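You operate a simulated robot arm through the tools that you are given. There is no shell and no other tool. Be economical: measure what you need, move in short steps, check, and stop when the job is done.

Carry out the task below with a simulated robot arm. There is one attempt and no reset: what you move stays moved.

Task
Put the hex nipple on the wool on the spare drum. Put the dark rag on the top of the packing bench. Turn the damper lever one to SHUT. Put the bearing block labelled "35" from the top of the fitting bench on the shelf of the test stand and the bearing block that says "60" on the free end of the test shelf. Fetch the rinse rag and set it on the shelf of the test stand. Put two of the white bead pods from the cabinet top on the working tier. Close the green carton flap. Any order will do. Set down upright: white bead pod.

The check looks at the end state, three seconds after you hand in, the way a careful person would. Anything else that was tipped, shoved, dropped, spilled or broken makes it a failure.

Robot
A 7-joint arm with a fingered hand on a trunk, on a base that drives. Base frame: it is fixed to the floor where the robot stands at the start and does not move with it; the origin is under the middle of the robot, x ahead of it, y to its left, z up; the surface under the hand at the start is at about z = 0.85. Readings come in m, rad, newtons and seconds.
With the tool pointing down near the work surface it reaches from about 0.34 to 0.7 m from the robot's upright axis, wherever it stands. Its first joint turns from -1.204 to 3.002 rad. Places, roughly: bearing block [-5.25, 5, 0.75]; damper lever one [-3.4, 2.9, 0.5]; dark rag (23x13x6 cm) [-2.8, 3.1, 0.8]; free end of the test shelf (21x17 cm) [-3.64, 4.3, 0.66]; green carton flap [0.4, 5.9, 1]; hex nipple (8x4x3 cm) [0.5, 0, 0.9]; rinse rag (10x6x4 cm) [-6.7, 3.8, 0.3]; shelf of the test stand [-2.6, 6.5, 0.4]; top of the packing bench [0.6, 6.4, 0.8]; white bead pod [-8.5, 5, 1]; wool on the spare drum (24x15 cm) [0.62, -0.9, 0.84]; working tier [-8.9, 7.9, 1]. Payload 3.4 kg.
Tool frame: the origin (TCP) lies between the finger pads and is the grasp point; the fingertips stand 0.025 m ahead of it; z points along the fingers, y is the line along which they close. The gripper opens to 0.088 m. The gripper's body begins 0.029 m behind the TCP. The gripper is a hand of 5 fingers: y runs from the thumb to the fingers, the wrist lies at [-0.013, -0.097, -0.162] in the tool frame.
Orientation is that of the tool frame in the base frame, as [roll, pitch, yaw] about the fixed x, y, z axes, in that order (R = Rz(yaw) Ry(pitch) Rx(roll)). With the fingers straight down and the wrist toward the robot, the tool's x, y and z point along [0, 1, 0], [1, 0, 0] and [0, 0, -1] of the base frame.

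Tools
- The arm moves only by the tool send_rows. Its argument "plan" is one flat list of numbers, 6 for each row, row after row: the turn, a rotation vector about the tool's x, y, z in rad, then the shift along the tool's x, y, z in m. In form: [wx, wy, wz, x, y, z, wx, wy, wz, x, y, z, ...]. A call has 1 to 10 rows; each row is the pose to reach, as a shift and turn from the pose commanded when the call began, along the tool's axes at that moment. Rows are played at 5 a second. More than 0.05 m and 0.15 rad between two rows, and nothing of the call is played. A pose out of reach is approached as far as the arm can. The call stops where the force on the tool passes 40 N (or 10 N more than at its start, if that is more) or the arm is blocked; 0.2 s more then pass. In this call time passes only in rows, and 0.2 s behind the last. The reply holds the time, the measured pose of the TCP, the force on the tool along the base axes, the opening and the grip force, in the units named above and with some noise, with the torque about the TCP (base axes, N m) and any sound that the robot's microphone picked up.
- Cameras (640 x 400 px; columns grow to the right, rows downward): "scene" is now at [0.1267, -0.026, 1.3546]; the picture's right is [-0.31, -0.95, -0.00], its down [-0.66, 0.22, -0.72] and it looks along [0.68, -0.22, -0.70] (base axes); focal length 255 px, centre (320, 200). "wrist" rides on the gripper at [0.059, -0.079, -0.105] in the tool frame; the picture's right is [-0.73, 0.32, -0.61], its down [-0.62, -0.68, 0.38] and it looks along [-0.29, 0.66, 0.70] (tool axes); focal length 234 px, centre (320, 200). There is no depth. A picture from a camera that has moved, and an enlarged one, comes with that camera's place and axes in the base frame and with its lens.
- get_image(camera): a new picture of that camera. No time passes.
- slide_trunk(by): slides the trunk up (or, below 0, down) by that many m; the arm and the scene camera ride with it, the base frame stays. It gives what a move gives, with no picture.
- base_move(legs): drives the robot by 1 to 6 legs, each [ahead, left, turn to the left] in m, m and rad, along the robot's own axes; the way and the turn of a leg run together, so that a leg with both is an arc; at most 1.5 m and 3.142 rad a leg. The arm and the cameras ride along, it lands a little off, and it stops where it bumps. It gives what a move gives.
- move_fingers(index, middle, ring, little, thumb_bend, thumb_turn): sets how far each is bent, from 0 (flat) to 1 (curled in); at 0.3 the hand is open as for a grip, at 0.7 the pads meet at the TCP. One left out holds its place. A second passes; each finger stops where it meets its share of the squeeze, and holds until it gets a number again. It is the only way to open and close the hand. It gives what a move gives, with no picture; readings hold the bend of each and the force on index, middle, ring, little, thumb and palm. thumb_turn goes from beside the hand (0) to across from the fingers (1), as for a grip.
- aim_head(pan, tilt): turns the head with the scene camera to pan (to the left, within 1.501 rad either way) and tilt (down, from -0.506 to 1.204), counted from straight ahead of the robot. It gives what a move gives.
- close_up(camera, box): a new picture of the part [left, top, right, bottom] of that camera's present view, enlarged. No time passes.
- hand_in(): hands the job in; it is judged then, once.

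Go step by step. Nothing tells you exact positions but the pictures and the camera data: compare them with the known pose of the tool, close in by small moves and look again before you grip or let go. The budget is 483 turns and 220 pictures, counting those below and the enlarged ones. Unless the task says otherwise, let go and move clear before handing in, and close with one line.

The tools are called by a JSON object that holds its "op" and its "data". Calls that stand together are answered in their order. send_rows: Moves the arm, as the interface text tells. Its arguments: {"type":"object","properties":{"plan":{"type":"array","items":{"type":"number"}}},"required":["plan"]} The other tools are called the same way: slide_trunk (by) slides the trunk up or down; move_fingers (index, middle, ring, little, thumb_bend, thumb_turn) moves the fingers one by one; base_move (legs) drives the base; aim_head (pan, tilt) turns the head that bears the scene camera; get_image (camera) takes a picture; close_up (camera, box) takes an enlarged picture of a part of a camera's view; hand_in () hands the job in.

At the start:

```text
time: 0.0
tool_pos: [0.4852, -0.253, 1.036]
ee_rot: [3.141, 0.0, 1.571]
ft_force: [0.1, 0.3, 0.0]
moment: [-0.03, 0.0, -0.03]
grip_width: 0.0876
grasp_force: 0.0
shape: jaw
bend: [0.3, 0.3, 0.3, 0.3, 0.3, 0.98]
finger forces: [0.0, 0.1, 0.1, 0.0, 0.0, 0.0]
trunk travel left (down, up): [-0.625, 0.315]
robot x, y, heading: [-0.0018, 0.004, -0.003]
head pan, tilt: [-0.314, 0.768]
```

scene: 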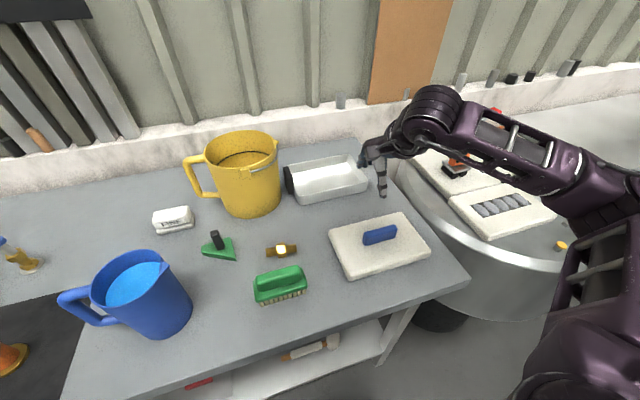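
wrist: 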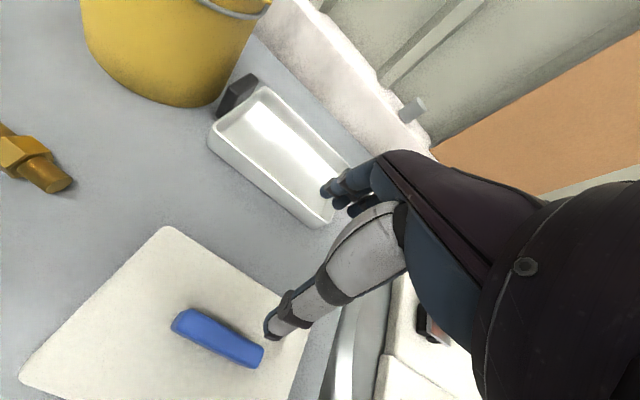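

The brass hex nipple appears near [0.475, -0.045, 0.865], with its long axis roughly along y. First I look at the spare drum and get an enlarged view of the nipple.

{"op": "close_up", "data": {"camera": "scene", "box": [200, 200, 360, 300]}}

{"op": "aim_head", "data": {"pan": -0.95, "tilt": 0.6}}

{"op": "get_image", "data": {"camera": "scene"}}

```text
4.00 times, centred on (280, 250) of scene
camera zoom: at [0.1267, -0.026, 1.3546], right [-0.31, -0.95, 0.0], down [-0.66, 0.22, -0.72], along [0.68, -0.22, -0.7], focal length 1019 px, centre (480, 0)
```

zoom: 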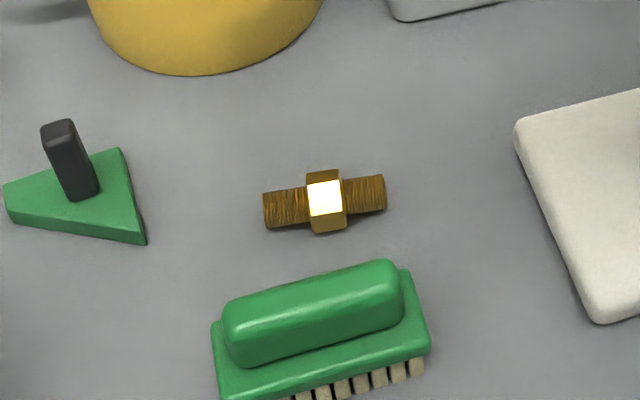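

```text
time: 1.0
tool_pos: [0.4851, -0.2528, 1.0348]
ee_rot: [3.142, 0.0, 1.57]
ft_force: [0.6, -1.0, -0.3]
moment: [-0.02, 0.0, 0.02]
grip_width: 0.0879
grasp_force: 0.0
shape: jaw
bend: [0.3, 0.3, 0.3, 0.3, 0.3, 0.98]
finger forces: [0.0, 0.0, 0.1, 0.1, 0.0, 0.1]
trunk travel left (down, up): [-0.625, 0.315]
robot x, y, heading: [-0.0001, -0.0013, -0.004]
head pan, tilt: [-0.949, 0.6]
```

```text
216 pictures are left
camera scene: at [0.1002, -0.0724, 1.369], right [-0.81, -0.58, 0.0], down [-0.33, 0.46, -0.82], along [0.48, -0.67, -0.57], focal length 255 px, centre (320, 200)
```

scene: 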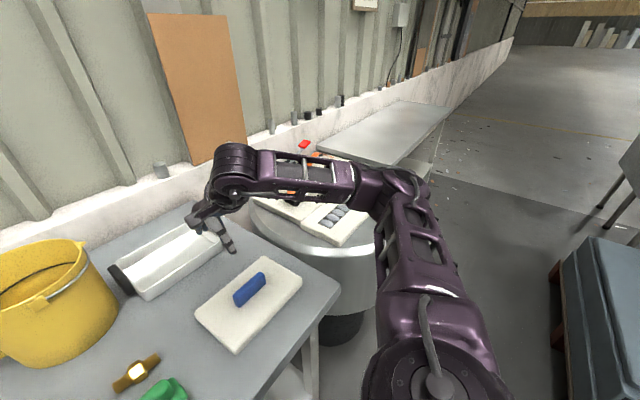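

I'll bring the hand over the nipple, slightly turned, with a narrower opening so the thumb clears the green brush.

{"op": "send_rows", "data": {"plan": [0, 0, 0.03, 0.045, 0, 0, 0, 0, 0.06, 0.09, -0.003, 0, 0, 0, 0.09, 0.135, -0.006, 0, 0, 0, 0.12, 0.18, -0.009, 0, 0, 0, 0.12, 0.208, -0.011, 0, 0, 0, 0.12, 0.208, -0.011, 0.04]}}

{"op": "move_fingers", "data": {"index": 0.42, "middle": 0.42, "ring": 0.42, "little": 0.42, "thumb_bend": 0.42, "thumb_turn": 1}}

{"op": "aim_head", "data": {"pan": -0.2, "tilt": 0.8}}

{"op": "get_image", "data": {"camera": "scene"}}

{"op": "get_image", "data": {"camera": "wrist"}}

```text
time: 2.4
tool_pos: [0.4753, -0.045, 0.995]
ee_rot: [-3.141, 0.001, 1.45]
ft_force: [0.7, -0.2, -0.5]
moment: [0.01, -0.02, 0.0]
grip_width: 0.0879
grasp_force: 0.2
shape: jaw
bend: [0.3, 0.3, 0.3, 0.3, 0.3, 0.98]
finger forces: [0.1, 0.0, 0.0, 0.1, 0.0, 0.0]
trunk travel left (down, up): [-0.625, 0.315]
robot x, y, heading: [-0.0001, 0.0011, -0.001]
head pan, tilt: [-0.949, 0.6]
```

```text
time: 3.4
tool_pos: [0.474, -0.0455, 0.9956]
ee_rot: [3.141, 0.0, 1.451]
ft_force: [-0.3, -1.4, -0.1]
moment: [0.01, 0.0, 0.02]
grip_width: 0.0595
grasp_force: 0.1
shape: fingers
bend: [0.42, 0.42, 0.42, 0.42, 0.42, 0.99]
finger forces: [0.0, 0.1, 0.0, 0.1, 0.0, 0.0]
trunk travel left (down, up): [-0.625, 0.315]
robot x, y, heading: [-0.0027, 0.0023, 0.001]
head pan, tilt: [-0.949, 0.6]
```

```text
time: 4.5
tool_pos: [0.4744, -0.0456, 0.9956]
ee_rot: [3.14, -0.001, 1.451]
ft_force: [0.8, -0.1, -0.2]
moment: [0.02, -0.02, -0.03]
grip_width: 0.0596
grasp_force: 0.0
shape: fingers
bend: [0.42, 0.42, 0.42, 0.42, 0.42, 0.99]
finger forces: [0.0, 0.1, 0.1, 0.0, 0.0, 0.1]
trunk travel left (down, up): [-0.625, 0.315]
robot x, y, heading: [0.0035, -0.0025, -0.002]
head pan, tilt: [-0.201, 0.799]
```

```text
215 pictures are left
camera scene: at [0.1277, -0.0167, 1.3521], right [-0.2, -0.98, 0.0], down [-0.7, 0.14, -0.7], along [0.68, -0.14, -0.72], focal length 255 px, centre (320, 200)
```

scene: 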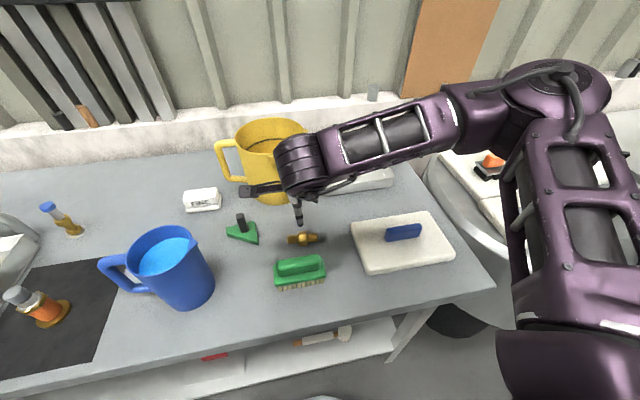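

```text
214 pictures are left
camera wrist: at [0.4021, 0.0226, 1.1009], right [0.23, -0.76, 0.61], down [-0.75, -0.54, -0.38], along [0.62, -0.37, -0.7], focal length 234 px, centre (320, 200)
```

wrist: 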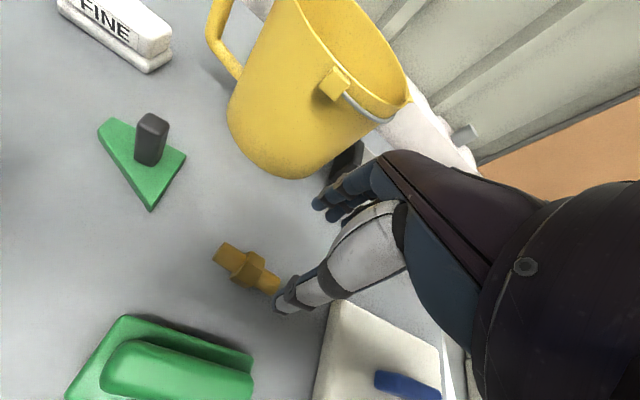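

Both views agree on the nipple at about [0.476, -0.046]. Descending on it.

{"op": "send_rows", "data": {"plan": [0, 0, 0, 0, 0.002, 0.04, 0, 0, 0, 0, 0.002, 0.08, 0, 0, 0, 0, 0.002, 0.1, 0, 0, 0, 0, 0.002, 0.116]}}

{"op": "get_image", "data": {"camera": "wrist"}}

```text
time: 5.5
tool_pos: [0.4769, -0.0459, 0.8787]
ee_rot: [-3.141, 0.001, 1.451]
ft_force: [0.6, -0.2, 0.1]
moment: [-0.01, 0.01, -0.03]
grip_width: 0.0595
grasp_force: 0.0
shape: fingers
bend: [0.42, 0.42, 0.42, 0.42, 0.42, 0.99]
finger forces: [0.1, 0.1, 0.1, 0.0, 0.0, 0.1]
trunk travel left (down, up): [-0.625, 0.315]
robot x, y, heading: [0.0022, 0.0012, -0.002]
head pan, tilt: [-0.201, 0.799]
```

```text
213 pictures are left
camera wrist: at [0.4043, 0.0218, 0.9841], right [0.23, -0.76, 0.61], down [-0.75, -0.54, -0.38], along [0.62, -0.37, -0.7], focal length 234 px, centre (320, 200)
```

wrist: 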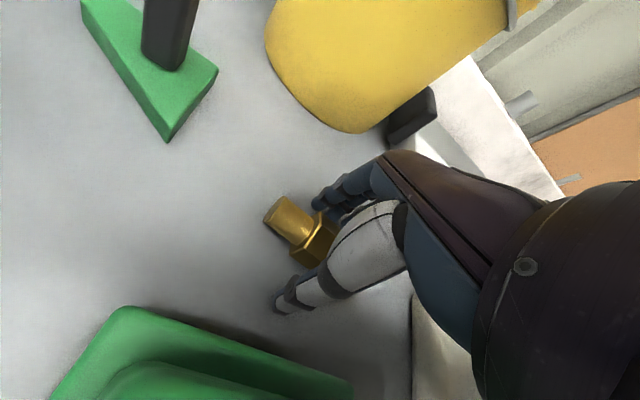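

{"op": "move_fingers", "data": {"index": 0.7, "middle": 0.7, "ring": 0.7, "little": 0.7, "thumb_bend": 0.7}}

{"op": "send_rows", "data": {"plan": [0, 0, 0, 0, 0, -0.04, 0, 0, 0, 0, 0, -0.08, 0, 0, 0, 0, 0, -0.12, 0, 0, 0, 0, 0, -0.17]}}

{"op": "get_image", "data": {"camera": "wrist"}}

```text
time: 6.5
tool_pos: [0.476, -0.0456, 0.8785]
ee_rot: [3.141, -0.001, 1.45]
ft_force: [0.3, 0.2, 0.8]
moment: [0.0, 0.02, -0.02]
grip_width: 0.0236
grasp_force: 11.6
shape: fingers
bend: [0.62, 0.64, 0.67, 0.69, 0.57, 1.0]
finger forces: [5.6, 3.9, 1.5, 0.5, 11.9, 0.0]
trunk travel left (down, up): [-0.625, 0.315]
robot x, y, heading: [0.0006, -0.0019, -0.0]
head pan, tilt: [-0.201, 0.799]
```

```text
time: 7.5
tool_pos: [0.4754, -0.0454, 1.05]
ee_rot: [-3.141, 0.0, 1.451]
ft_force: [-0.1, -0.1, -1.7]
moment: [-0.01, -0.02, 0.02]
grip_width: 0.0236
grasp_force: 11.1
shape: fingers
bend: [0.62, 0.64, 0.67, 0.69, 0.57, 1.0]
finger forces: [5.5, 3.9, 1.6, 0.4, 11.6, 0.0]
trunk travel left (down, up): [-0.625, 0.315]
robot x, y, heading: [0.0011, 0.0021, -0.001]
head pan, tilt: [-0.201, 0.799]
```

```text
212 pictures are left
camera wrist: at [0.4033, 0.0217, 1.1552], right [0.23, -0.76, 0.61], down [-0.75, -0.54, -0.38], along [0.62, -0.37, -0.7], focal length 234 px, centre (320, 200)
```

wrist: 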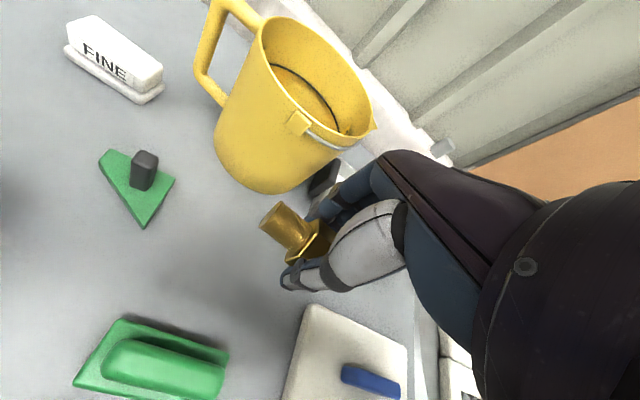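

The nipple is held. I look right for floor space and the drum before driving sideways.

{"op": "aim_head", "data": {"pan": -1.2, "tilt": 0.7}}

{"op": "get_image", "data": {"camera": "scene"}}

```text
time: 8.8
tool_pos: [0.4786, -0.0474, 1.0496]
ee_rot: [3.141, 0.0, 1.45]
ft_force: [0.8, 0.3, -1.5]
moment: [-0.01, -0.03, -0.02]
grip_width: 0.0236
grasp_force: 11.3
shape: fingers
bend: [0.62, 0.64, 0.67, 0.69, 0.57, 1.0]
finger forces: [5.5, 4.0, 1.6, 0.4, 11.6, 0.1]
trunk travel left (down, up): [-0.625, 0.315]
robot x, y, heading: [-0.0027, 0.0003, -0.002]
head pan, tilt: [-1.201, 0.7]
```

```text
211 pictures are left
camera scene: at [0.0797, -0.0797, 1.3603], right [-0.93, -0.36, 0.0], down [-0.23, 0.6, -0.76], along [0.28, -0.71, -0.64], focal length 255 px, centre (320, 200)
```

scene: 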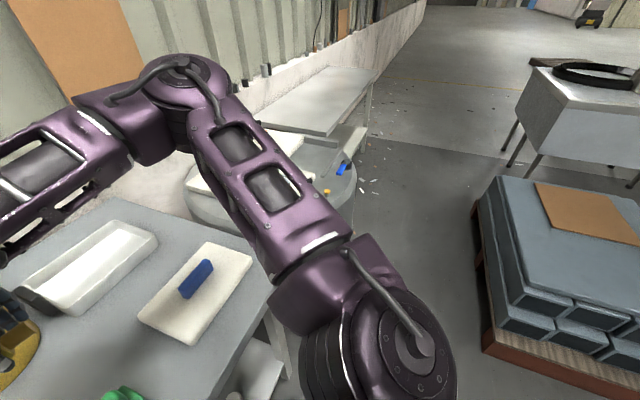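

Floor is clear: pallet edge is at x ≈ -0.5, drum beyond x ≈ 0.3. Drive 0.7 m to the right.

{"op": "base_move", "data": {"legs": [[0, -0.7, 0]]}}

{"op": "aim_head", "data": {"pan": -0.35, "tilt": 0.75}}

{"op": "get_image", "data": {"camera": "scene"}}

{"op": "get_image", "data": {"camera": "wrist"}}

```text
time: 12.6
tool_pos: [0.4781, -0.7349, 1.0505]
ee_rot: [3.141, 0.001, 1.453]
ft_force: [0.1, 0.5, -0.4]
moment: [-0.02, 0.01, 0.01]
grip_width: 0.0234
grasp_force: 11.7
shape: fingers
bend: [0.62, 0.64, 0.67, 0.69, 0.57, 1.0]
finger forces: [5.5, 4.0, 1.6, 0.3, 11.6, 0.1]
trunk travel left (down, up): [-0.625, 0.315]
robot x, y, heading: [0.0001, -0.6914, 0.005]
head pan, tilt: [-1.201, 0.7]
```

```text
time: 13.8
tool_pos: [0.478, -0.7343, 1.051]
ee_rot: [3.139, 0.001, 1.452]
ft_force: [0.3, 0.0, -1.5]
moment: [0.0, -0.03, -0.02]
grip_width: 0.0235
grasp_force: 11.7
shape: fingers
bend: [0.62, 0.64, 0.67, 0.69, 0.57, 1.0]
finger forces: [5.5, 3.9, 1.6, 0.3, 11.7, 0.0]
trunk travel left (down, up): [-0.625, 0.315]
robot x, y, heading: [-0.0019, -0.6895, 0.009]
head pan, tilt: [-0.351, 0.75]
```

```text
210 pictures are left
camera scene: at [0.1279, -0.7181, 1.3561], right [-0.34, -0.94, 0.0], down [-0.64, 0.23, -0.73], along [0.69, -0.25, -0.68], focal length 255 px, centre (320, 200)
```

scene: 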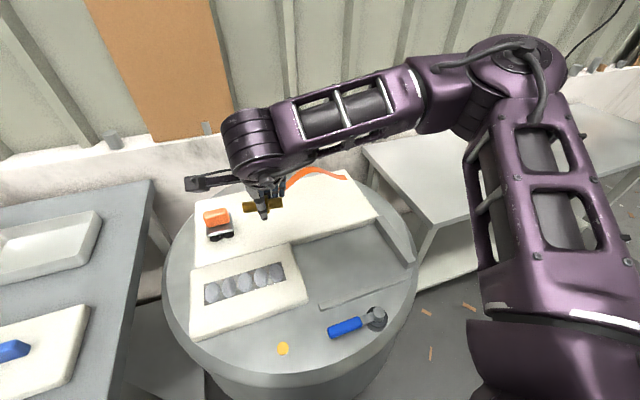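

```text
209 pictures are left
camera wrist: at [0.4056, -0.6668, 1.1545], right [0.24, -0.76, 0.61], down [-0.75, -0.54, -0.38], along [0.62, -0.36, -0.7], focal length 234 px, centre (320, 200)
```

wrist: 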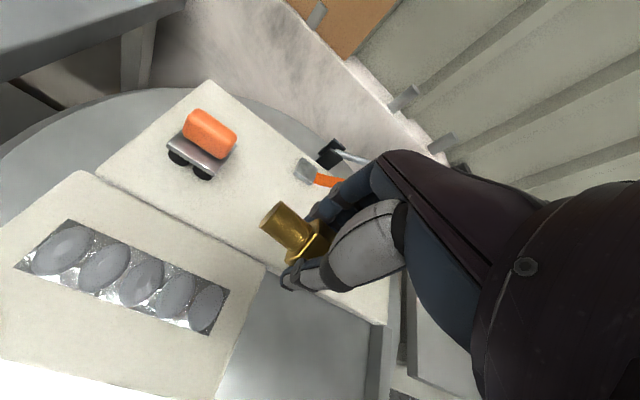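

The far mat (x 0.54–0.74, y -0.56 to -1.04) seems to be the wool, its free right half centred near [0.62, -0.9]. I move above that and look with the wrist camera.

{"op": "send_rows", "data": {"plan": [0, 0, 0, -0.03, 0.033, 0, 0, 0, 0, -0.06, 0.066, 0, 0, 0, 0, -0.09, 0.098, 0, 0, 0, 0, -0.12, 0.13, 0, 0, 0, 0, -0.148, 0.16, 0]}}

{"op": "get_image", "data": {"camera": "scene"}}

{"op": "get_image", "data": {"camera": "wrist"}}

```text
time: 14.9
tool_pos: [0.6228, -0.8998, 1.0505]
ee_rot: [-3.14, -0.001, 1.454]
ft_force: [-0.3, -1.6, -1.9]
moment: [-0.01, 0.01, 0.02]
grip_width: 0.0232
grasp_force: 11.2
shape: fingers
bend: [0.62, 0.64, 0.67, 0.7, 0.57, 1.0]
finger forces: [5.3, 3.8, 1.7, 0.3, 11.3, 0.0]
trunk travel left (down, up): [-0.625, 0.315]
robot x, y, heading: [0.0036, -0.689, -0.001]
head pan, tilt: [-0.351, 0.75]
```

```text
208 pictures are left
camera scene: at [0.1288, -0.7187, 1.356], right [-0.34, -0.94, 0.0], down [-0.64, 0.23, -0.73], along [0.69, -0.25, -0.68], focal length 255 px, centre (320, 200)
```

scene: 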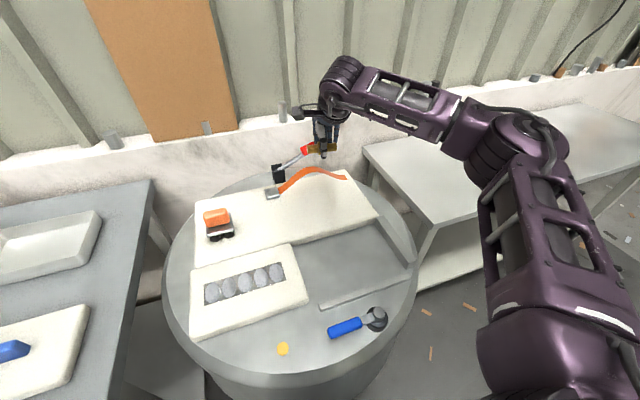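

```text
207 pictures are left
camera wrist: at [0.5496, -0.8328, 1.1545], right [0.24, -0.76, 0.61], down [-0.75, -0.54, -0.38], along [0.62, -0.36, -0.7], focal length 234 px, centre (320, 200)
```

wrist: 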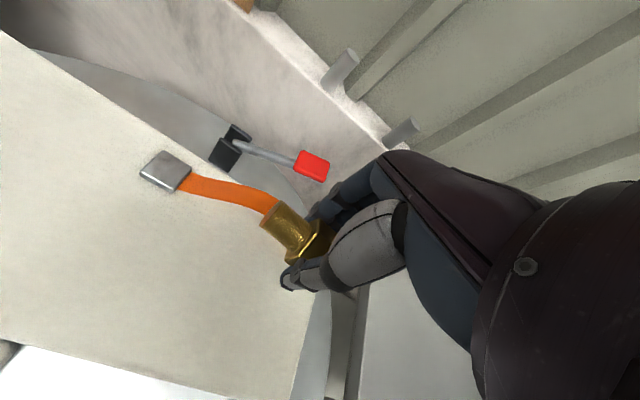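

The wool is free there; the strap and lever are at its back edge (x > 0.69). I'll lower the nipple at about [0.60, -0.90].

{"op": "send_rows", "data": {"plan": [0, 0, 0, -0.003, -0.023, 0.04, 0, 0, 0, -0.003, -0.023, 0.08, 0, 0, 0, -0.003, -0.023, 0.12, 0, 0, 0, -0.003, -0.023, 0.16, 0, 0, 0, -0.003, -0.023, 0.17]}}

{"op": "close_up", "data": {"camera": "scene", "box": [220, 110, 420, 235]}}

```text
time: 16.1
tool_pos: [0.598, -0.9001, 0.8773]
ee_rot: [3.141, 0.001, 1.454]
ft_force: [0.1, -0.2, -0.9]
moment: [-0.01, -0.04, -0.01]
grip_width: 0.0232
grasp_force: 11.0
shape: fingers
bend: [0.62, 0.65, 0.67, 0.7, 0.57, 1.0]
finger forces: [5.2, 4.3, 1.6, 0.1, 11.1, 0.0]
trunk travel left (down, up): [-0.625, 0.315]
robot x, y, heading: [-0.0025, -0.6913, 0.005]
head pan, tilt: [-0.351, 0.75]
```

```text
3.20 times, centred on (320, 172) of scene
camera zoom: at [0.1275, -0.7181, 1.3562], right [-0.34, -0.94, 0.0], down [-0.64, 0.23, -0.73], along [0.69, -0.25, -0.68], focal length 815 px, centre (320, 288)
```

zoom: 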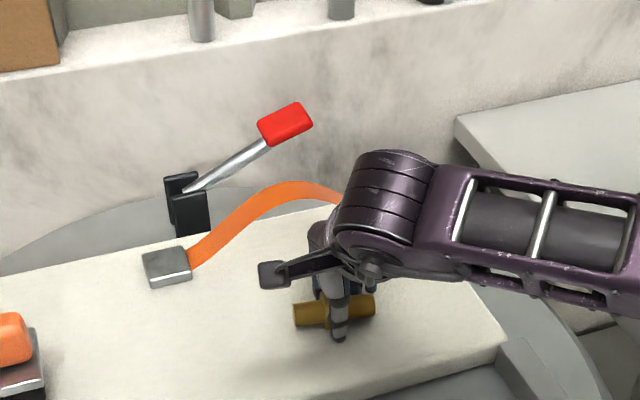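

{"op": "send_rows", "data": {"plan": [0, 0, 0, 0, 0, 0.004, 0, 0, 0, 0, 0, 0.008]}}

{"op": "send_rows", "data": {"plan": [0, 0, 0, 0, 0, 0.002]}}

```text
time: 16.8
tool_pos: [0.5958, -0.8991, 0.8785]
ee_rot: [3.128, -0.003, 1.454]
ft_force: [5.4, -3.0, 29.4]
moment: [-0.1, 0.15, 0.0]
grip_width: 0.0224
grasp_force: 24.4
shape: fingers
bend: [0.62, 0.63, 0.67, 0.7, 0.59, 1.0]
finger forces: [6.1, 13.4, 2.4, 0.8, 25.6, 0.0]
trunk travel left (down, up): [-0.625, 0.315]
robot x, y, heading: [0.0028, -0.6908, 0.006]
head pan, tilt: [-0.351, 0.75]
```

```text
time: 17.3
tool_pos: [0.5992, -0.8991, 0.8773]
ee_rot: [3.124, -0.008, 1.454]
ft_force: [-1.5, 1.0, 15.5]
moment: [0.09, 0.39, 0.0]
grip_width: 0.0228
grasp_force: 15.9
shape: fingers
bend: [0.64, 0.66, 0.69, 0.7, 0.58, 1.0]
finger forces: [4.2, 6.1, 1.2, 0.0, 20.8, 0.0]
trunk travel left (down, up): [-0.625, 0.315]
robot x, y, heading: [0.0039, -0.6876, 0.006]
head pan, tilt: [-0.351, 0.75]
stopped in row 1: the force on the tool passed its limit at 41 N (the readings are from after the stop); the commanded pose is now the measured one
```

{"op": "send_rows", "data": {"plan": [0, 0, 0, 0, 0, -0.001]}}

{"op": "move_fingers", "data": {"index": 0.45, "middle": 0.45, "ring": 0.45, "little": 0.45, "thumb_bend": 0.45}}

{"op": "send_rows", "data": {"plan": [0, 0, 0, 0, 0, -0.03, 0, 0, 0, 0, 0, -0.07, 0, 0, 0, 0, 0, -0.12, 0, 0, 0, 0, 0, -0.17, 0, 0, 0, 0, -0.05, -0.2, 0, 0, 0, 0, -0.1, -0.2]}}

{"op": "get_image", "data": {"camera": "scene"}}

```text
time: 17.7
tool_pos: [0.5985, -0.8996, 0.8772]
ee_rot: [3.127, -0.005, 1.454]
ft_force: [0.4, -0.4, 15.9]
moment: [0.03, 0.16, 0.01]
grip_width: 0.0227
grasp_force: 16.3
shape: fingers
bend: [0.64, 0.65, 0.68, 0.7, 0.58, 1.0]
finger forces: [4.9, 8.2, 1.6, 0.0, 18.2, 0.0]
trunk travel left (down, up): [-0.625, 0.315]
robot x, y, heading: [-0.0005, -0.6891, 0.001]
head pan, tilt: [-0.351, 0.75]
```

```text
time: 18.7
tool_pos: [0.5967, -0.899, 0.8784]
ee_rot: [3.127, -0.003, 1.453]
ft_force: [4.1, -0.2, 23.5]
moment: [0.07, 0.25, -0.05]
grip_width: 0.0432
grasp_force: 11.6
shape: fingers
bend: [0.45, 0.47, 0.45, 0.45, 0.53, 1.0]
finger forces: [0.1, 4.9, 0.0, 0.0, 18.4, 0.1]
trunk travel left (down, up): [-0.625, 0.315]
robot x, y, heading: [0.0028, -0.6885, -0.002]
head pan, tilt: [-0.351, 0.75]
```

```text
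refused: row 5 steps farther than a row can; nothing moved
```

```text
205 pictures are left
camera scene: at [0.1246, -0.7165, 1.3566], right [-0.34, -0.94, 0.0], down [-0.64, 0.23, -0.73], along [0.69, -0.25, -0.68], focal length 255 px, centre (320, 200)
```

scene: 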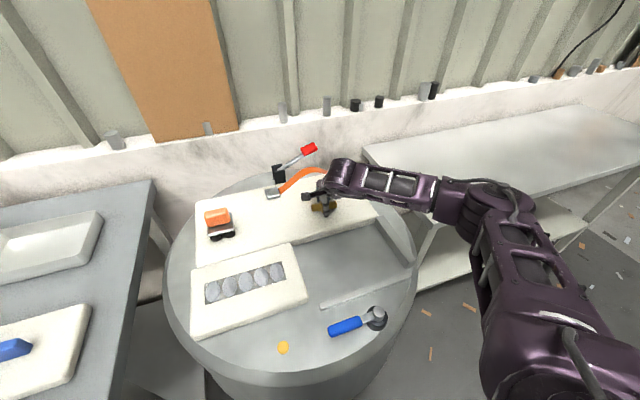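

Fingertips press on the mat; lift gently before opening more.

{"op": "send_rows", "data": {"plan": [0, 0, 0, 0, 0, -0.004]}}

{"op": "move_fingers", "data": {"index": 0.4, "middle": 0.4, "ring": 0.4, "little": 0.4, "thumb_bend": 0.4}}

{"op": "get_image", "data": {"camera": "wrist"}}

```text
time: 19.1
tool_pos: [0.5975, -0.8991, 0.8776]
ee_rot: [3.134, -0.001, 1.453]
ft_force: [-1.3, 1.4, 8.4]
moment: [-0.01, -0.23, 0.02]
grip_width: 0.0523
grasp_force: 3.8
shape: fingers
bend: [0.45, 0.45, 0.45, 0.45, 0.45, 0.99]
finger forces: [0.0, 7.9, 0.1, 0.1, 0.0, 0.0]
trunk travel left (down, up): [-0.625, 0.315]
robot x, y, heading: [-0.0014, -0.6925, 0.004]
head pan, tilt: [-0.351, 0.75]
```

```text
time: 20.1
tool_pos: [0.5996, -0.9005, 0.8783]
ee_rot: [3.135, -0.003, 1.454]
ft_force: [0.0, 0.6, 0.1]
moment: [0.0, -0.03, 0.02]
grip_width: 0.0629
grasp_force: 0.2
shape: fingers
bend: [0.4, 0.4, 0.4, 0.4, 0.4, 0.99]
finger forces: [0.0, 0.0, 0.0, 0.1, 0.1, 0.1]
trunk travel left (down, up): [-0.625, 0.315]
robot x, y, heading: [0.0027, -0.6886, 0.002]
head pan, tilt: [-0.351, 0.75]
```

```text
204 pictures are left
camera wrist: at [0.526, -0.8327, 0.9832], right [0.23, -0.76, 0.61], down [-0.75, -0.54, -0.39], along [0.63, -0.36, -0.69], focal length 234 px, centre (320, 200)
```

wrist: 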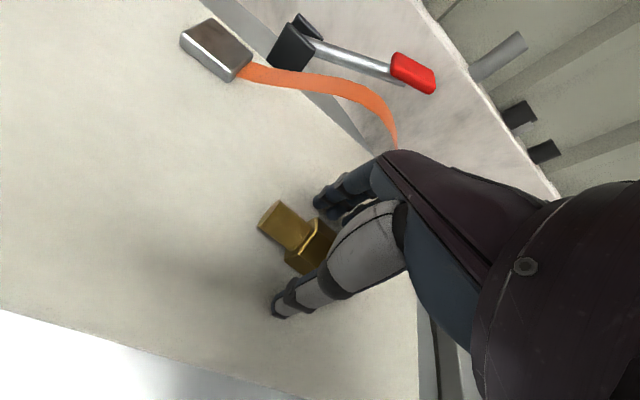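

Released on the wool. Retreat up and back to a compact carrying pose.

{"op": "send_rows", "data": {"plan": [0, 0, 0, 0, 0, -0.03, 0, 0, 0, 0, 0, -0.07, 0, 0, 0, 0, 0, -0.115, 0, 0, 0, 0, 0, -0.16, 0, 0, 0, 0.03, -0.035, -0.17, 0, 0, 0, 0.07, -0.06, -0.17, 0, 0, 0, 0.11, -0.09, -0.17, 0, 0, 0, 0.15, -0.12, -0.17, 0, 0, 0, 0.19, -0.14, -0.17]}}

{"op": "get_image", "data": {"camera": "scene"}}

```text
time: 22.1
tool_pos: [0.4809, -0.6926, 1.0474]
ee_rot: [3.132, -0.002, 1.451]
ft_force: [0.9, 0.8, 0.6]
moment: [-0.03, 0.02, -0.01]
grip_width: 0.0632
grasp_force: 0.0
shape: fingers
bend: [0.4, 0.4, 0.4, 0.4, 0.4, 0.99]
finger forces: [0.1, 0.1, 0.1, 0.1, 0.1, 0.0]
trunk travel left (down, up): [-0.625, 0.315]
robot x, y, heading: [0.0056, -0.6868, 0.004]
head pan, tilt: [-0.351, 0.75]
```

```text
203 pictures are left
camera scene: at [0.1278, -0.7158, 1.3561], right [-0.34, -0.94, 0.0], down [-0.64, 0.23, -0.73], along [0.69, -0.25, -0.68], focal length 255 px, centre (320, 200)
```

scene: 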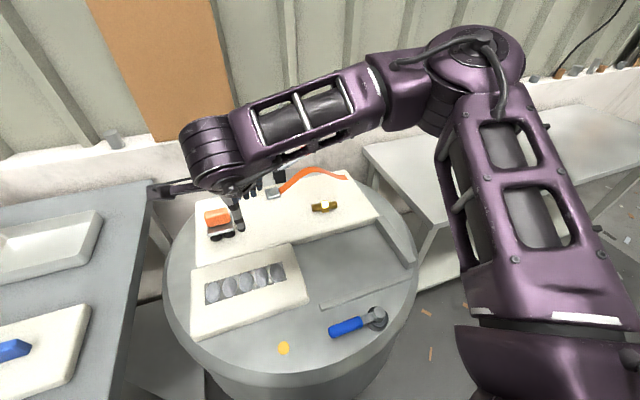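

The nipple rests on the wool. Now I go back left, back away from the bench, and look to the left for the route.

{"op": "base_move", "data": {"legs": [[0, 0.7, 0], [-0.35, 0, 0]]}}

{"op": "aim_head", "data": {"pan": 1.4, "tilt": 0.35}}

{"op": "get_image", "data": {"camera": "scene"}}

```text
time: 27.8
tool_pos: [0.1291, 0.0025, 1.0475]
ee_rot: [3.129, -0.002, 1.452]
ft_force: [1.1, 0.3, 0.4]
moment: [0.0, 0.02, -0.04]
grip_width: 0.0632
grasp_force: 0.2
shape: fingers
bend: [0.4, 0.4, 0.4, 0.4, 0.4, 0.99]
finger forces: [0.0, 0.0, 0.0, 0.0, 0.1, 0.0]
trunk travel left (down, up): [-0.625, 0.315]
robot x, y, heading: [-0.3479, 0.0098, 0.004]
head pan, tilt: [-0.351, 0.75]
```

```text
time: 29.6
tool_pos: [0.1298, 0.0024, 1.0467]
ee_rot: [3.131, -0.003, 1.452]
ft_force: [0.2, -0.6, -0.2]
moment: [-0.02, -0.02, -0.05]
grip_width: 0.0632
grasp_force: 0.1
shape: fingers
bend: [0.4, 0.4, 0.4, 0.4, 0.4, 0.99]
finger forces: [0.0, 0.0, 0.0, 0.0, 0.0, 0.0]
trunk travel left (down, up): [-0.625, 0.315]
robot x, y, heading: [-0.3505, 0.0074, -0.002]
head pan, tilt: [1.4, 0.351]
```

```text
202 pictures are left
camera scene: at [-0.2856, 0.0987, 1.3917], right [0.99, -0.17, 0.0], down [-0.06, -0.34, -0.94], along [0.16, 0.93, -0.34], focal length 255 px, centre (320, 200)
```

scene: 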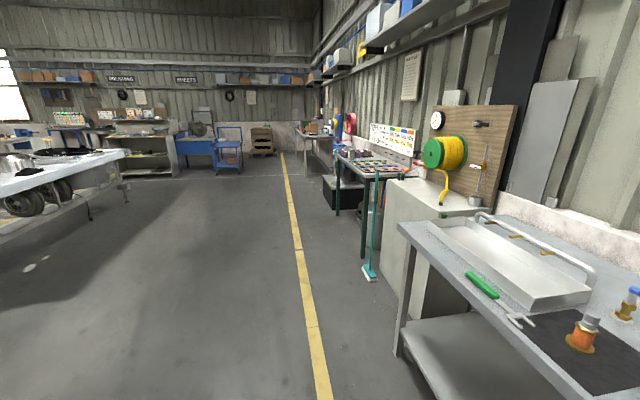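

Open floor to the left. I turn toward the middle of the room and look.

{"op": "base_move", "data": {"legs": [[-0.2, 0, 0], [0, 0, 2.2]]}}

{"op": "aim_head", "data": {"pan": 0.3, "tilt": 0.3}}

{"op": "get_image", "data": {"camera": "scene"}}

```text
time: 36.4
tool_pos: [-0.8306, 0.3976, 1.0478]
ee_rot: [3.13, -0.004, -2.632]
ft_force: [-0.1, 0.7, -0.3]
moment: [0.01, 0.02, 0.01]
grip_width: 0.0634
grasp_force: 0.1
shape: fingers
bend: [0.4, 0.4, 0.4, 0.4, 0.4, 0.99]
finger forces: [0.0, 0.0, 0.1, 0.0, 0.0, 0.0]
trunk travel left (down, up): [-0.625, 0.315]
robot x, y, heading: [-0.5529, 0.0047, 2.204]
head pan, tilt: [1.4, 0.351]
```

```text
time: 37.7
tool_pos: [-0.8307, 0.3977, 1.0482]
ee_rot: [3.13, -0.003, -2.63]
ft_force: [-1.0, 0.4, -0.4]
moment: [0.02, -0.03, 0.0]
grip_width: 0.0632
grasp_force: 0.0
shape: fingers
bend: [0.4, 0.4, 0.4, 0.4, 0.4, 0.99]
finger forces: [0.0, 0.0, 0.0, 0.1, 0.1, 0.0]
trunk travel left (down, up): [-0.625, 0.315]
robot x, y, heading: [-0.5535, 0.0051, 2.204]
head pan, tilt: [0.3, 0.3]
```

```text
201 pictures are left
camera scene: at [-0.6576, 0.1027, 1.3965], right [0.6, 0.8, 0.0], down [0.24, -0.18, -0.96], along [-0.77, 0.57, -0.3], focal length 255 px, centre (320, 200)
```

scene: 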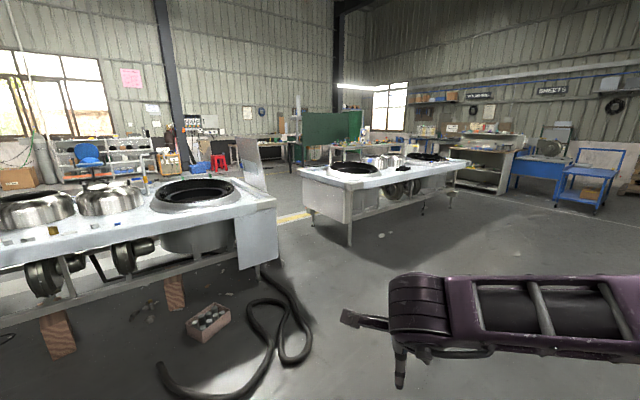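

The centre table holds the rag and (probably) the damper on its far side. I drive to about [-1.4, 2.6] and face it.

{"op": "base_move", "data": {"legs": [[0, 0, -0.317], [1.4, 0, 0], [1.3, 0, 0], [0, 0, 1.25]]}}

{"op": "aim_head", "data": {"pan": 0.2, "tilt": 0.5}}

{"op": "get_image", "data": {"camera": "scene"}}

```text
time: 55.1
tool_pos: [-1.8462, 2.6244, 1.0478]
ee_rot: [3.131, -0.003, -1.715]
ft_force: [0.2, 1.3, -0.8]
moment: [-0.04, 0.0, 0.01]
grip_width: 0.0633
grasp_force: 0.0
shape: fingers
bend: [0.4, 0.4, 0.4, 0.4, 0.4, 0.99]
finger forces: [0.1, 0.0, 0.0, 0.0, 0.1, 0.0]
trunk travel left (down, up): [-0.625, 0.315]
robot x, y, heading: [-1.3669, 2.6058, 3.115]
head pan, tilt: [0.3, 0.3]
```

```text
time: 55.8
tool_pos: [-1.8451, 2.6238, 1.0482]
ee_rot: [3.133, -0.003, -1.716]
ft_force: [0.4, -1.0, -0.3]
moment: [0.01, 0.0, 0.0]
grip_width: 0.0631
grasp_force: 0.1
shape: fingers
bend: [0.4, 0.4, 0.4, 0.4, 0.4, 0.99]
finger forces: [0.0, 0.0, 0.0, 0.0, 0.0, 0.0]
trunk travel left (down, up): [-0.625, 0.315]
robot x, y, heading: [-1.3656, 2.6071, 3.115]
head pan, tilt: [0.201, 0.499]
```

```text
200 pictures are left
camera scene: at [-1.5072, 2.5912, 1.3781], right [-0.18, 0.98, 0.0], down [0.47, 0.08, -0.88], along [-0.86, -0.15, -0.48], focal length 255 px, centre (320, 200)
```

scene: 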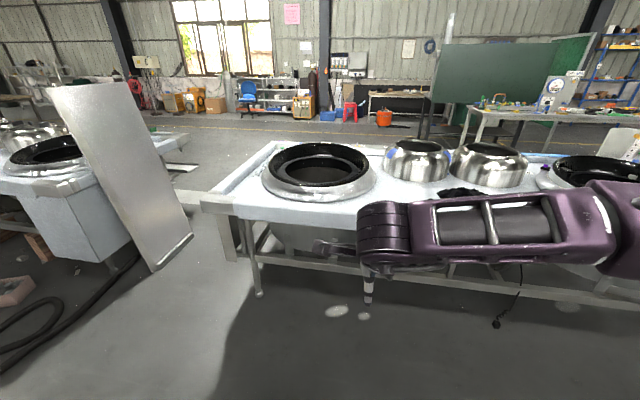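

The dark rag lies near [-2.74, 3.1], about 0.3 m in from the table's front edge. I shift beside it and look.

{"op": "base_move", "data": {"legs": [[0.3, -0.45, 0.027]]}}

{"op": "aim_head", "data": {"pan": 0.35, "tilt": 0.6}}

{"op": "get_image", "data": {"camera": "scene"}}

{"op": "get_image", "data": {"camera": "wrist"}}

```text
time: 58.9
tool_pos: [-2.1408, 3.0654, 1.0481]
ee_rot: [3.131, -0.005, -1.688]
ft_force: [-0.3, -0.7, 0.1]
moment: [-0.03, 0.02, -0.05]
grip_width: 0.0629
grasp_force: 0.2
shape: fingers
bend: [0.4, 0.4, 0.4, 0.4, 0.4, 0.99]
finger forces: [0.0, 0.0, 0.0, 0.0, 0.0, 0.1]
trunk travel left (down, up): [-0.625, 0.315]
robot x, y, heading: [-1.6611, 3.0603, -3.142]
head pan, tilt: [0.201, 0.499]
```

```text
time: 59.6
tool_pos: [-2.1399, 3.064, 1.0478]
ee_rot: [3.13, -0.005, -1.689]
ft_force: [0.0, 0.2, -0.7]
moment: [-0.03, 0.03, 0.0]
grip_width: 0.063
grasp_force: 0.0
shape: fingers
bend: [0.4, 0.4, 0.4, 0.4, 0.4, 0.99]
finger forces: [0.1, 0.1, 0.0, 0.0, 0.1, 0.1]
trunk travel left (down, up): [-0.625, 0.315]
robot x, y, heading: [-1.6595, 3.056, -3.137]
head pan, tilt: [0.351, 0.6]
```

```text
199 pictures are left
camera scene: at [-1.7947, 3.0284, 1.369], right [-0.34, 0.94, 0.0], down [0.53, 0.19, -0.83], along [-0.77, -0.28, -0.56], focal length 255 px, centre (320, 200)
```

scene: 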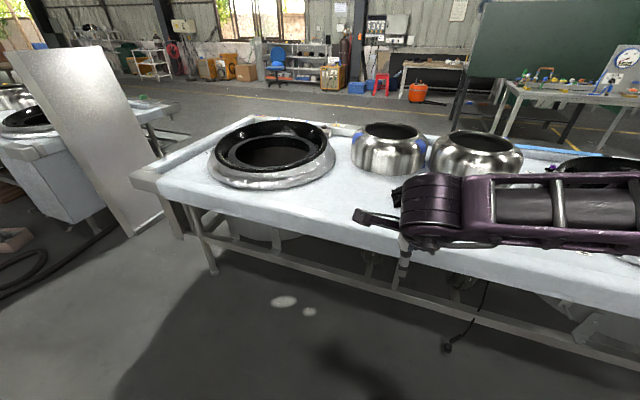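

```text
198 pictures are left
camera wrist: at [-2.0686, 2.9969, 1.1524], right [-0.23, 0.76, 0.61], down [0.75, 0.54, -0.39], along [-0.63, 0.36, -0.69], focal length 234 px, centre (320, 200)
```

wrist: 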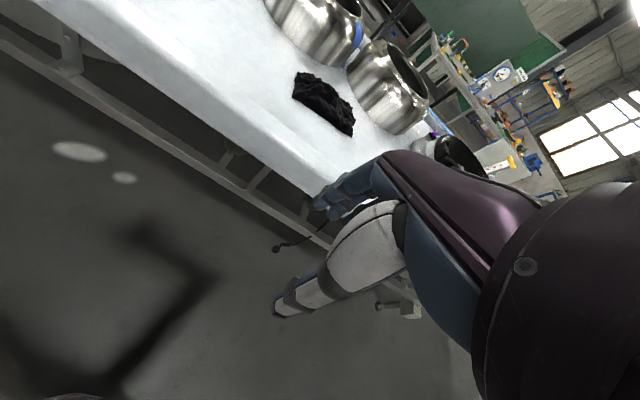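

{"op": "base_move", "data": {"legs": [[0.42, 0, 0]]}}

{"op": "move_fingers", "data": {"index": 0.3, "middle": 0.3, "ring": 0.3, "little": 0.3, "thumb_bend": 0.3}}

{"op": "aim_head", "data": {"pan": 0.0, "tilt": 0.85}}

{"op": "get_image", "data": {"camera": "scene"}}

{"op": "get_image", "data": {"camera": "wrist"}}

```text
time: 62.2
tool_pos: [-2.5601, 3.0632, 1.0482]
ee_rot: [3.13, -0.004, -1.69]
ft_force: [-0.8, -0.5, 0.5]
moment: [0.0, 0.03, 0.01]
grip_width: 0.0632
grasp_force: 0.0
shape: fingers
bend: [0.4, 0.4, 0.4, 0.4, 0.4, 0.99]
finger forces: [0.0, 0.0, 0.1, 0.0, 0.0, 0.0]
trunk travel left (down, up): [-0.625, 0.315]
robot x, y, heading: [-2.0797, 3.0573, -3.141]
head pan, tilt: [0.351, 0.6]
```

```text
time: 63.2
tool_pos: [-2.5595, 3.063, 1.0485]
ee_rot: [3.13, -0.004, -1.69]
ft_force: [-0.1, 0.7, 0.2]
moment: [-0.01, 0.0, -0.02]
grip_width: 0.0844
grasp_force: 0.0
shape: fingers
bend: [0.3, 0.3, 0.3, 0.3, 0.3, 0.98]
finger forces: [0.1, 0.0, 0.1, 0.0, 0.1, 0.1]
trunk travel left (down, up): [-0.625, 0.315]
robot x, y, heading: [-2.0794, 3.0581, -3.139]
head pan, tilt: [0.351, 0.6]
```

```text
time: 64.0
tool_pos: [-2.5584, 3.0634, 1.0488]
ee_rot: [3.13, -0.002, -1.688]
ft_force: [-0.1, -0.3, -0.2]
moment: [0.03, -0.02, -0.01]
grip_width: 0.0844
grasp_force: 0.1
shape: fingers
bend: [0.3, 0.3, 0.3, 0.3, 0.3, 0.98]
finger forces: [0.0, 0.0, 0.0, 0.0, 0.1, 0.0]
trunk travel left (down, up): [-0.625, 0.315]
robot x, y, heading: [-2.0781, 3.0547, -3.14]
head pan, tilt: [0.0, 0.85]
```

```text
197 pictures are left
camera scene: at [-2.2093, 3.0577, 1.3481], right [0.0, 1.0, 0.0], down [0.75, 0.0, -0.66], along [-0.66, 0.0, -0.75], focal length 255 px, centre (320, 200)
```

scene: 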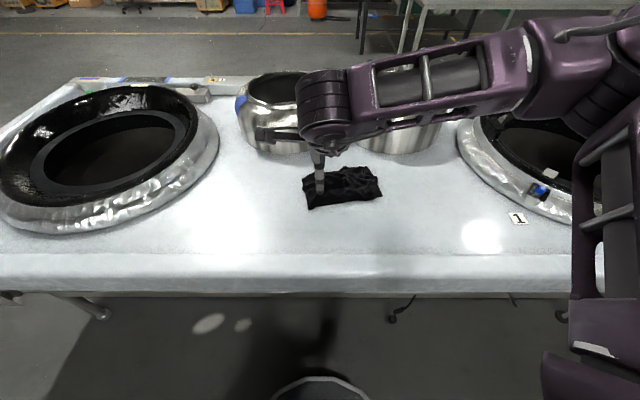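

```text
196 pictures are left
camera wrist: at [-2.4881, 2.9959, 1.1524], right [-0.23, 0.76, 0.61], down [0.75, 0.54, -0.39], along [-0.63, 0.36, -0.69], focal length 234 px, centre (320, 200)
```

wrist: 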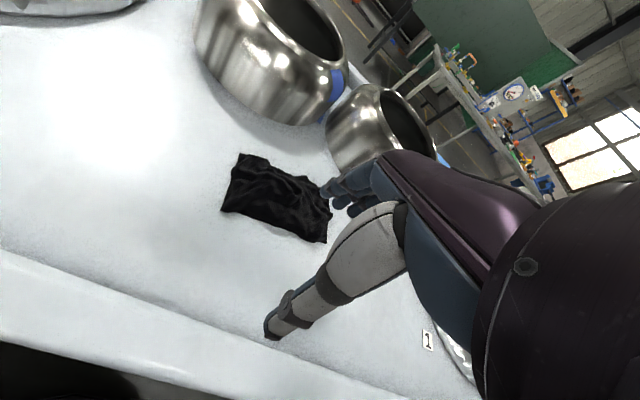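

Rag centre about [-2.735, 3.11]. Move over it, turning slightly to match its long axis.

{"op": "send_rows", "data": {"plan": [0, 0, -0.07, -0.006, 0.045, 0, 0, 0, -0.14, -0.012, 0.09, 0, 0, 0, -0.21, -0.018, 0.135, 0, 0, 0, -0.29, -0.025, 0.18, 0, 0, 0, -0.29, -0.025, 0.18, 0.05, 0, 0, -0.29, -0.025, 0.18, 0.1]}}

{"op": "get_image", "data": {"camera": "scene"}}

{"op": "get_image", "data": {"camera": "wrist"}}

```text
time: 65.4
tool_pos: [-2.7386, 3.1102, 0.9483]
ee_rot: [3.13, 0.0, -1.4]
ft_force: [-0.8, -0.1, -0.1]
moment: [0.01, 0.01, 0.01]
grip_width: 0.0844
grasp_force: 0.1
shape: fingers
bend: [0.3, 0.3, 0.3, 0.3, 0.3, 0.98]
finger forces: [0.0, 0.0, 0.0, 0.0, 0.1, 0.0]
trunk travel left (down, up): [-0.625, 0.315]
robot x, y, heading: [-2.0798, 3.0557, -3.136]
head pan, tilt: [0.0, 0.85]
```

```text
195 pictures are left
camera scene: at [-2.2104, 3.0579, 1.348], right [0.0, 1.0, 0.0], down [0.75, 0.0, -0.66], along [-0.66, 0.0, -0.75], focal length 255 px, centre (320, 200)
```

scene: 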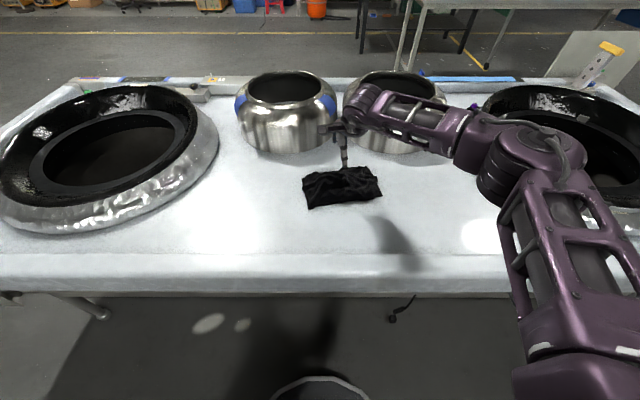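

```text
194 pictures are left
camera wrist: at [-2.6506, 3.0661, 1.0541], right [-0.44, 0.66, 0.61], down [0.56, 0.73, -0.39], along [-0.7, 0.17, -0.69], focal length 234 px, centre (320, 200)
```

wrist: 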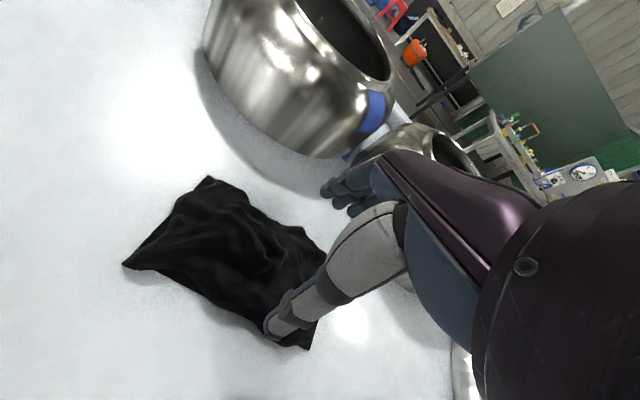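

The table surface seems nearer z ≈ 0.75, so the rag centre is about 3 cm farther. I nudge the base forward and descend in steps.

{"op": "base_move", "data": {"legs": [[0.03, 0, 0]]}}

{"op": "send_rows", "data": {"plan": [0, 0, 0, 0, 0, 0.04, 0, 0, 0, 0, 0, 0.08, 0, 0, 0, 0, 0, 0.1, 0, 0, 0, 0, 0, 0.12]}}

{"op": "get_image", "data": {"camera": "wrist"}}

{"op": "close_up", "data": {"camera": "scene", "box": [260, 120, 420, 220]}}

```text
time: 66.3
tool_pos: [-2.7678, 3.1099, 0.9507]
ee_rot: [3.131, 0.001, -1.401]
ft_force: [0.0, 0.1, -0.6]
moment: [-0.01, 0.01, -0.01]
grip_width: 0.0844
grasp_force: 0.1
shape: fingers
bend: [0.3, 0.3, 0.3, 0.3, 0.3, 0.98]
finger forces: [0.0, 0.0, 0.0, 0.0, 0.0, 0.0]
trunk travel left (down, up): [-0.625, 0.315]
robot x, y, heading: [-2.1079, 3.0593, -3.139]
head pan, tilt: [0.0, 0.85]
```

```text
time: 67.3
tool_pos: [-2.768, 3.1092, 0.8304]
ee_rot: [3.131, -0.002, -1.398]
ft_force: [0.5, 0.2, 0.4]
moment: [-0.01, 0.01, 0.0]
grip_width: 0.0846
grasp_force: 0.0
shape: fingers
bend: [0.3, 0.3, 0.3, 0.3, 0.3, 0.98]
finger forces: [0.1, 0.0, 0.1, 0.0, 0.0, 0.0]
trunk travel left (down, up): [-0.625, 0.315]
robot x, y, heading: [-2.1062, 3.0583, -3.137]
head pan, tilt: [0.0, 0.85]
```

```text
193 pictures are left
camera wrist: at [-2.6808, 3.0652, 0.9339], right [-0.44, 0.66, 0.61], down [0.56, 0.73, -0.39], along [-0.7, 0.17, -0.69], focal length 234 px, centre (320, 200)
```

wrist: 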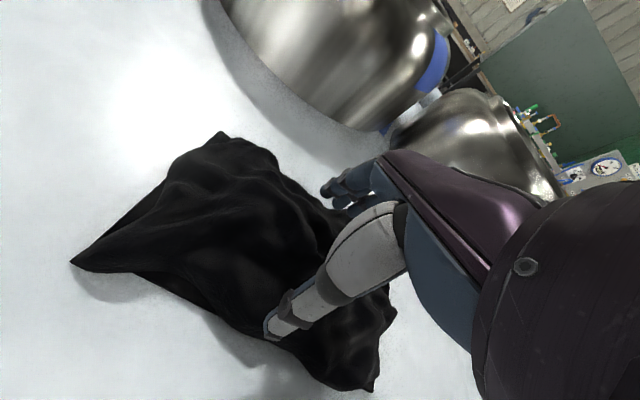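

```text
4.00 times, centred on (340, 170) of scene
camera zoom: at [-2.2395, 3.0576, 1.348], right [0.0, 1.0, 0.0], down [0.75, 0.0, -0.66], along [-0.66, 0.0, -0.75], focal length 1019 px, centre (240, 320)
```

zoom: 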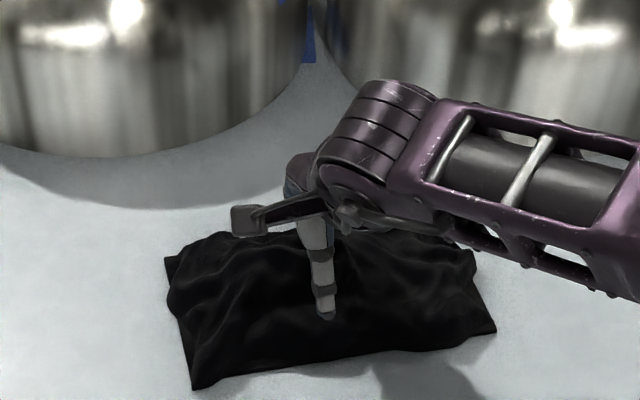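

{"op": "send_rows", "data": {"plan": [0, 0, 0, 0, 0, 0.01, 0, 0, 0, 0, 0, 0.02, 0, 0, 0, 0, 0, 0.03, 0, 0, 0, 0, 0, 0.04, 0, 0, 0, 0, 0, 0.05]}}

{"op": "get_image", "data": {"camera": "wrist"}}

```text
time: 68.6
tool_pos: [-2.7717, 3.1083, 0.7929]
ee_rot: [3.106, -0.005, -1.399]
ft_force: [5.3, 2.2, 27.5]
moment: [0.03, 1.21, -0.08]
grip_width: 0.0877
grasp_force: 14.4
shape: fingers
bend: [0.3, 0.3, 0.3, 0.3, 0.26, 0.97]
finger forces: [1.3, 25.6, 0.1, 0.1, 1.4, 0.1]
trunk travel left (down, up): [-0.625, 0.315]
robot x, y, heading: [-2.1087, 3.0564, -3.143]
head pan, tilt: [0.0, 0.85]
stopped in row 5: the force on the tool passed its limit at 41 N (the readings are from after the stop); the commanded pose is now the measured one
```

```text
191 pictures are left
camera wrist: at [-2.6812, 3.0653, 0.8954], right [-0.42, 0.67, 0.62], down [0.55, 0.73, -0.41], along [-0.72, 0.17, -0.67], focal length 234 px, centre (320, 200)
```

wrist: 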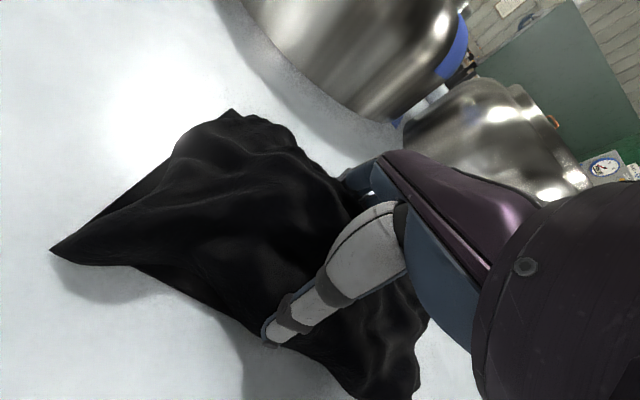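

{"op": "send_rows", "data": {"plan": [0, 0, 0, 0, 0, -0.004]}}

{"op": "move_fingers", "data": {"index": 0.7, "middle": 0.7, "ring": 0.7, "little": 0.7, "thumb_bend": 0.7}}

{"op": "send_rows", "data": {"plan": [0, 0, 0, 0, 0, -0.03, 0, 0, 0, 0, 0, -0.07, 0, 0, 0, 0, 0, -0.115, 0, 0, 0, 0, 0, -0.16, 0, 0, 0, 0, 0, -0.2]}}

{"op": "get_image", "data": {"camera": "scene"}}

```text
time: 69.0
tool_pos: [-2.7697, 3.1083, 0.7937]
ee_rot: [3.112, -0.004, -1.401]
ft_force: [4.6, 1.8, 21.1]
moment: [0.05, 1.02, -0.06]
grip_width: 0.087
grasp_force: 11.0
shape: fingers
bend: [0.3, 0.3, 0.3, 0.3, 0.28, 0.97]
finger forces: [1.0, 20.6, 0.0, 0.0, 0.6, 0.0]
trunk travel left (down, up): [-0.625, 0.315]
robot x, y, heading: [-2.1117, 3.0574, -3.145]
head pan, tilt: [0.0, 0.85]
```

```text
time: 69.5
tool_pos: [-2.778, 3.1064, 0.7996]
ee_rot: [3.096, -0.006, -1.399]
ft_force: [-6.1, -0.8, 19.2]
moment: [0.0, -0.02, 0.08]
grip_width: 0.025
grasp_force: 24.4
shape: fingers
bend: [0.6, 0.61, 0.64, 0.7, 0.6, 1.0]
finger forces: [6.1, 12.7, 5.8, 0.0, 25.4, 0.1]
trunk travel left (down, up): [-0.625, 0.315]
robot x, y, heading: [-2.1076, 3.0536, -3.141]
head pan, tilt: [0.0, 0.85]
stopped: the force on the tool passed its limit at 41 N (the readings are from after the stop); the commanded pose is now the measured one
```

```text
time: 70.7
tool_pos: [-2.7696, 3.1113, 0.9958]
ee_rot: [3.106, -0.004, -1.4]
ft_force: [-0.2, -0.7, -0.8]
moment: [0.02, 0.0, -0.01]
grip_width: 0.0254
grasp_force: 13.2
shape: fingers
bend: [0.61, 0.63, 0.66, 0.7, 0.58, 1.0]
finger forces: [4.8, 5.3, 5.0, 0.0, 11.8, 0.0]
trunk travel left (down, up): [-0.625, 0.315]
robot x, y, heading: [-2.1062, 3.0603, -3.141]
head pan, tilt: [0.0, 0.85]
```

```text
190 pictures are left
camera scene: at [-2.2387, 3.0577, 1.3481], right [0.0, 1.0, 0.0], down [0.75, 0.0, -0.66], along [-0.66, 0.0, -0.75], focal length 255 px, centre (320, 200)
```

scene: 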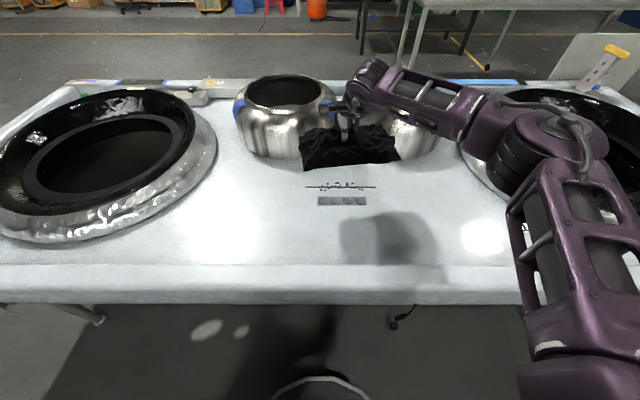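

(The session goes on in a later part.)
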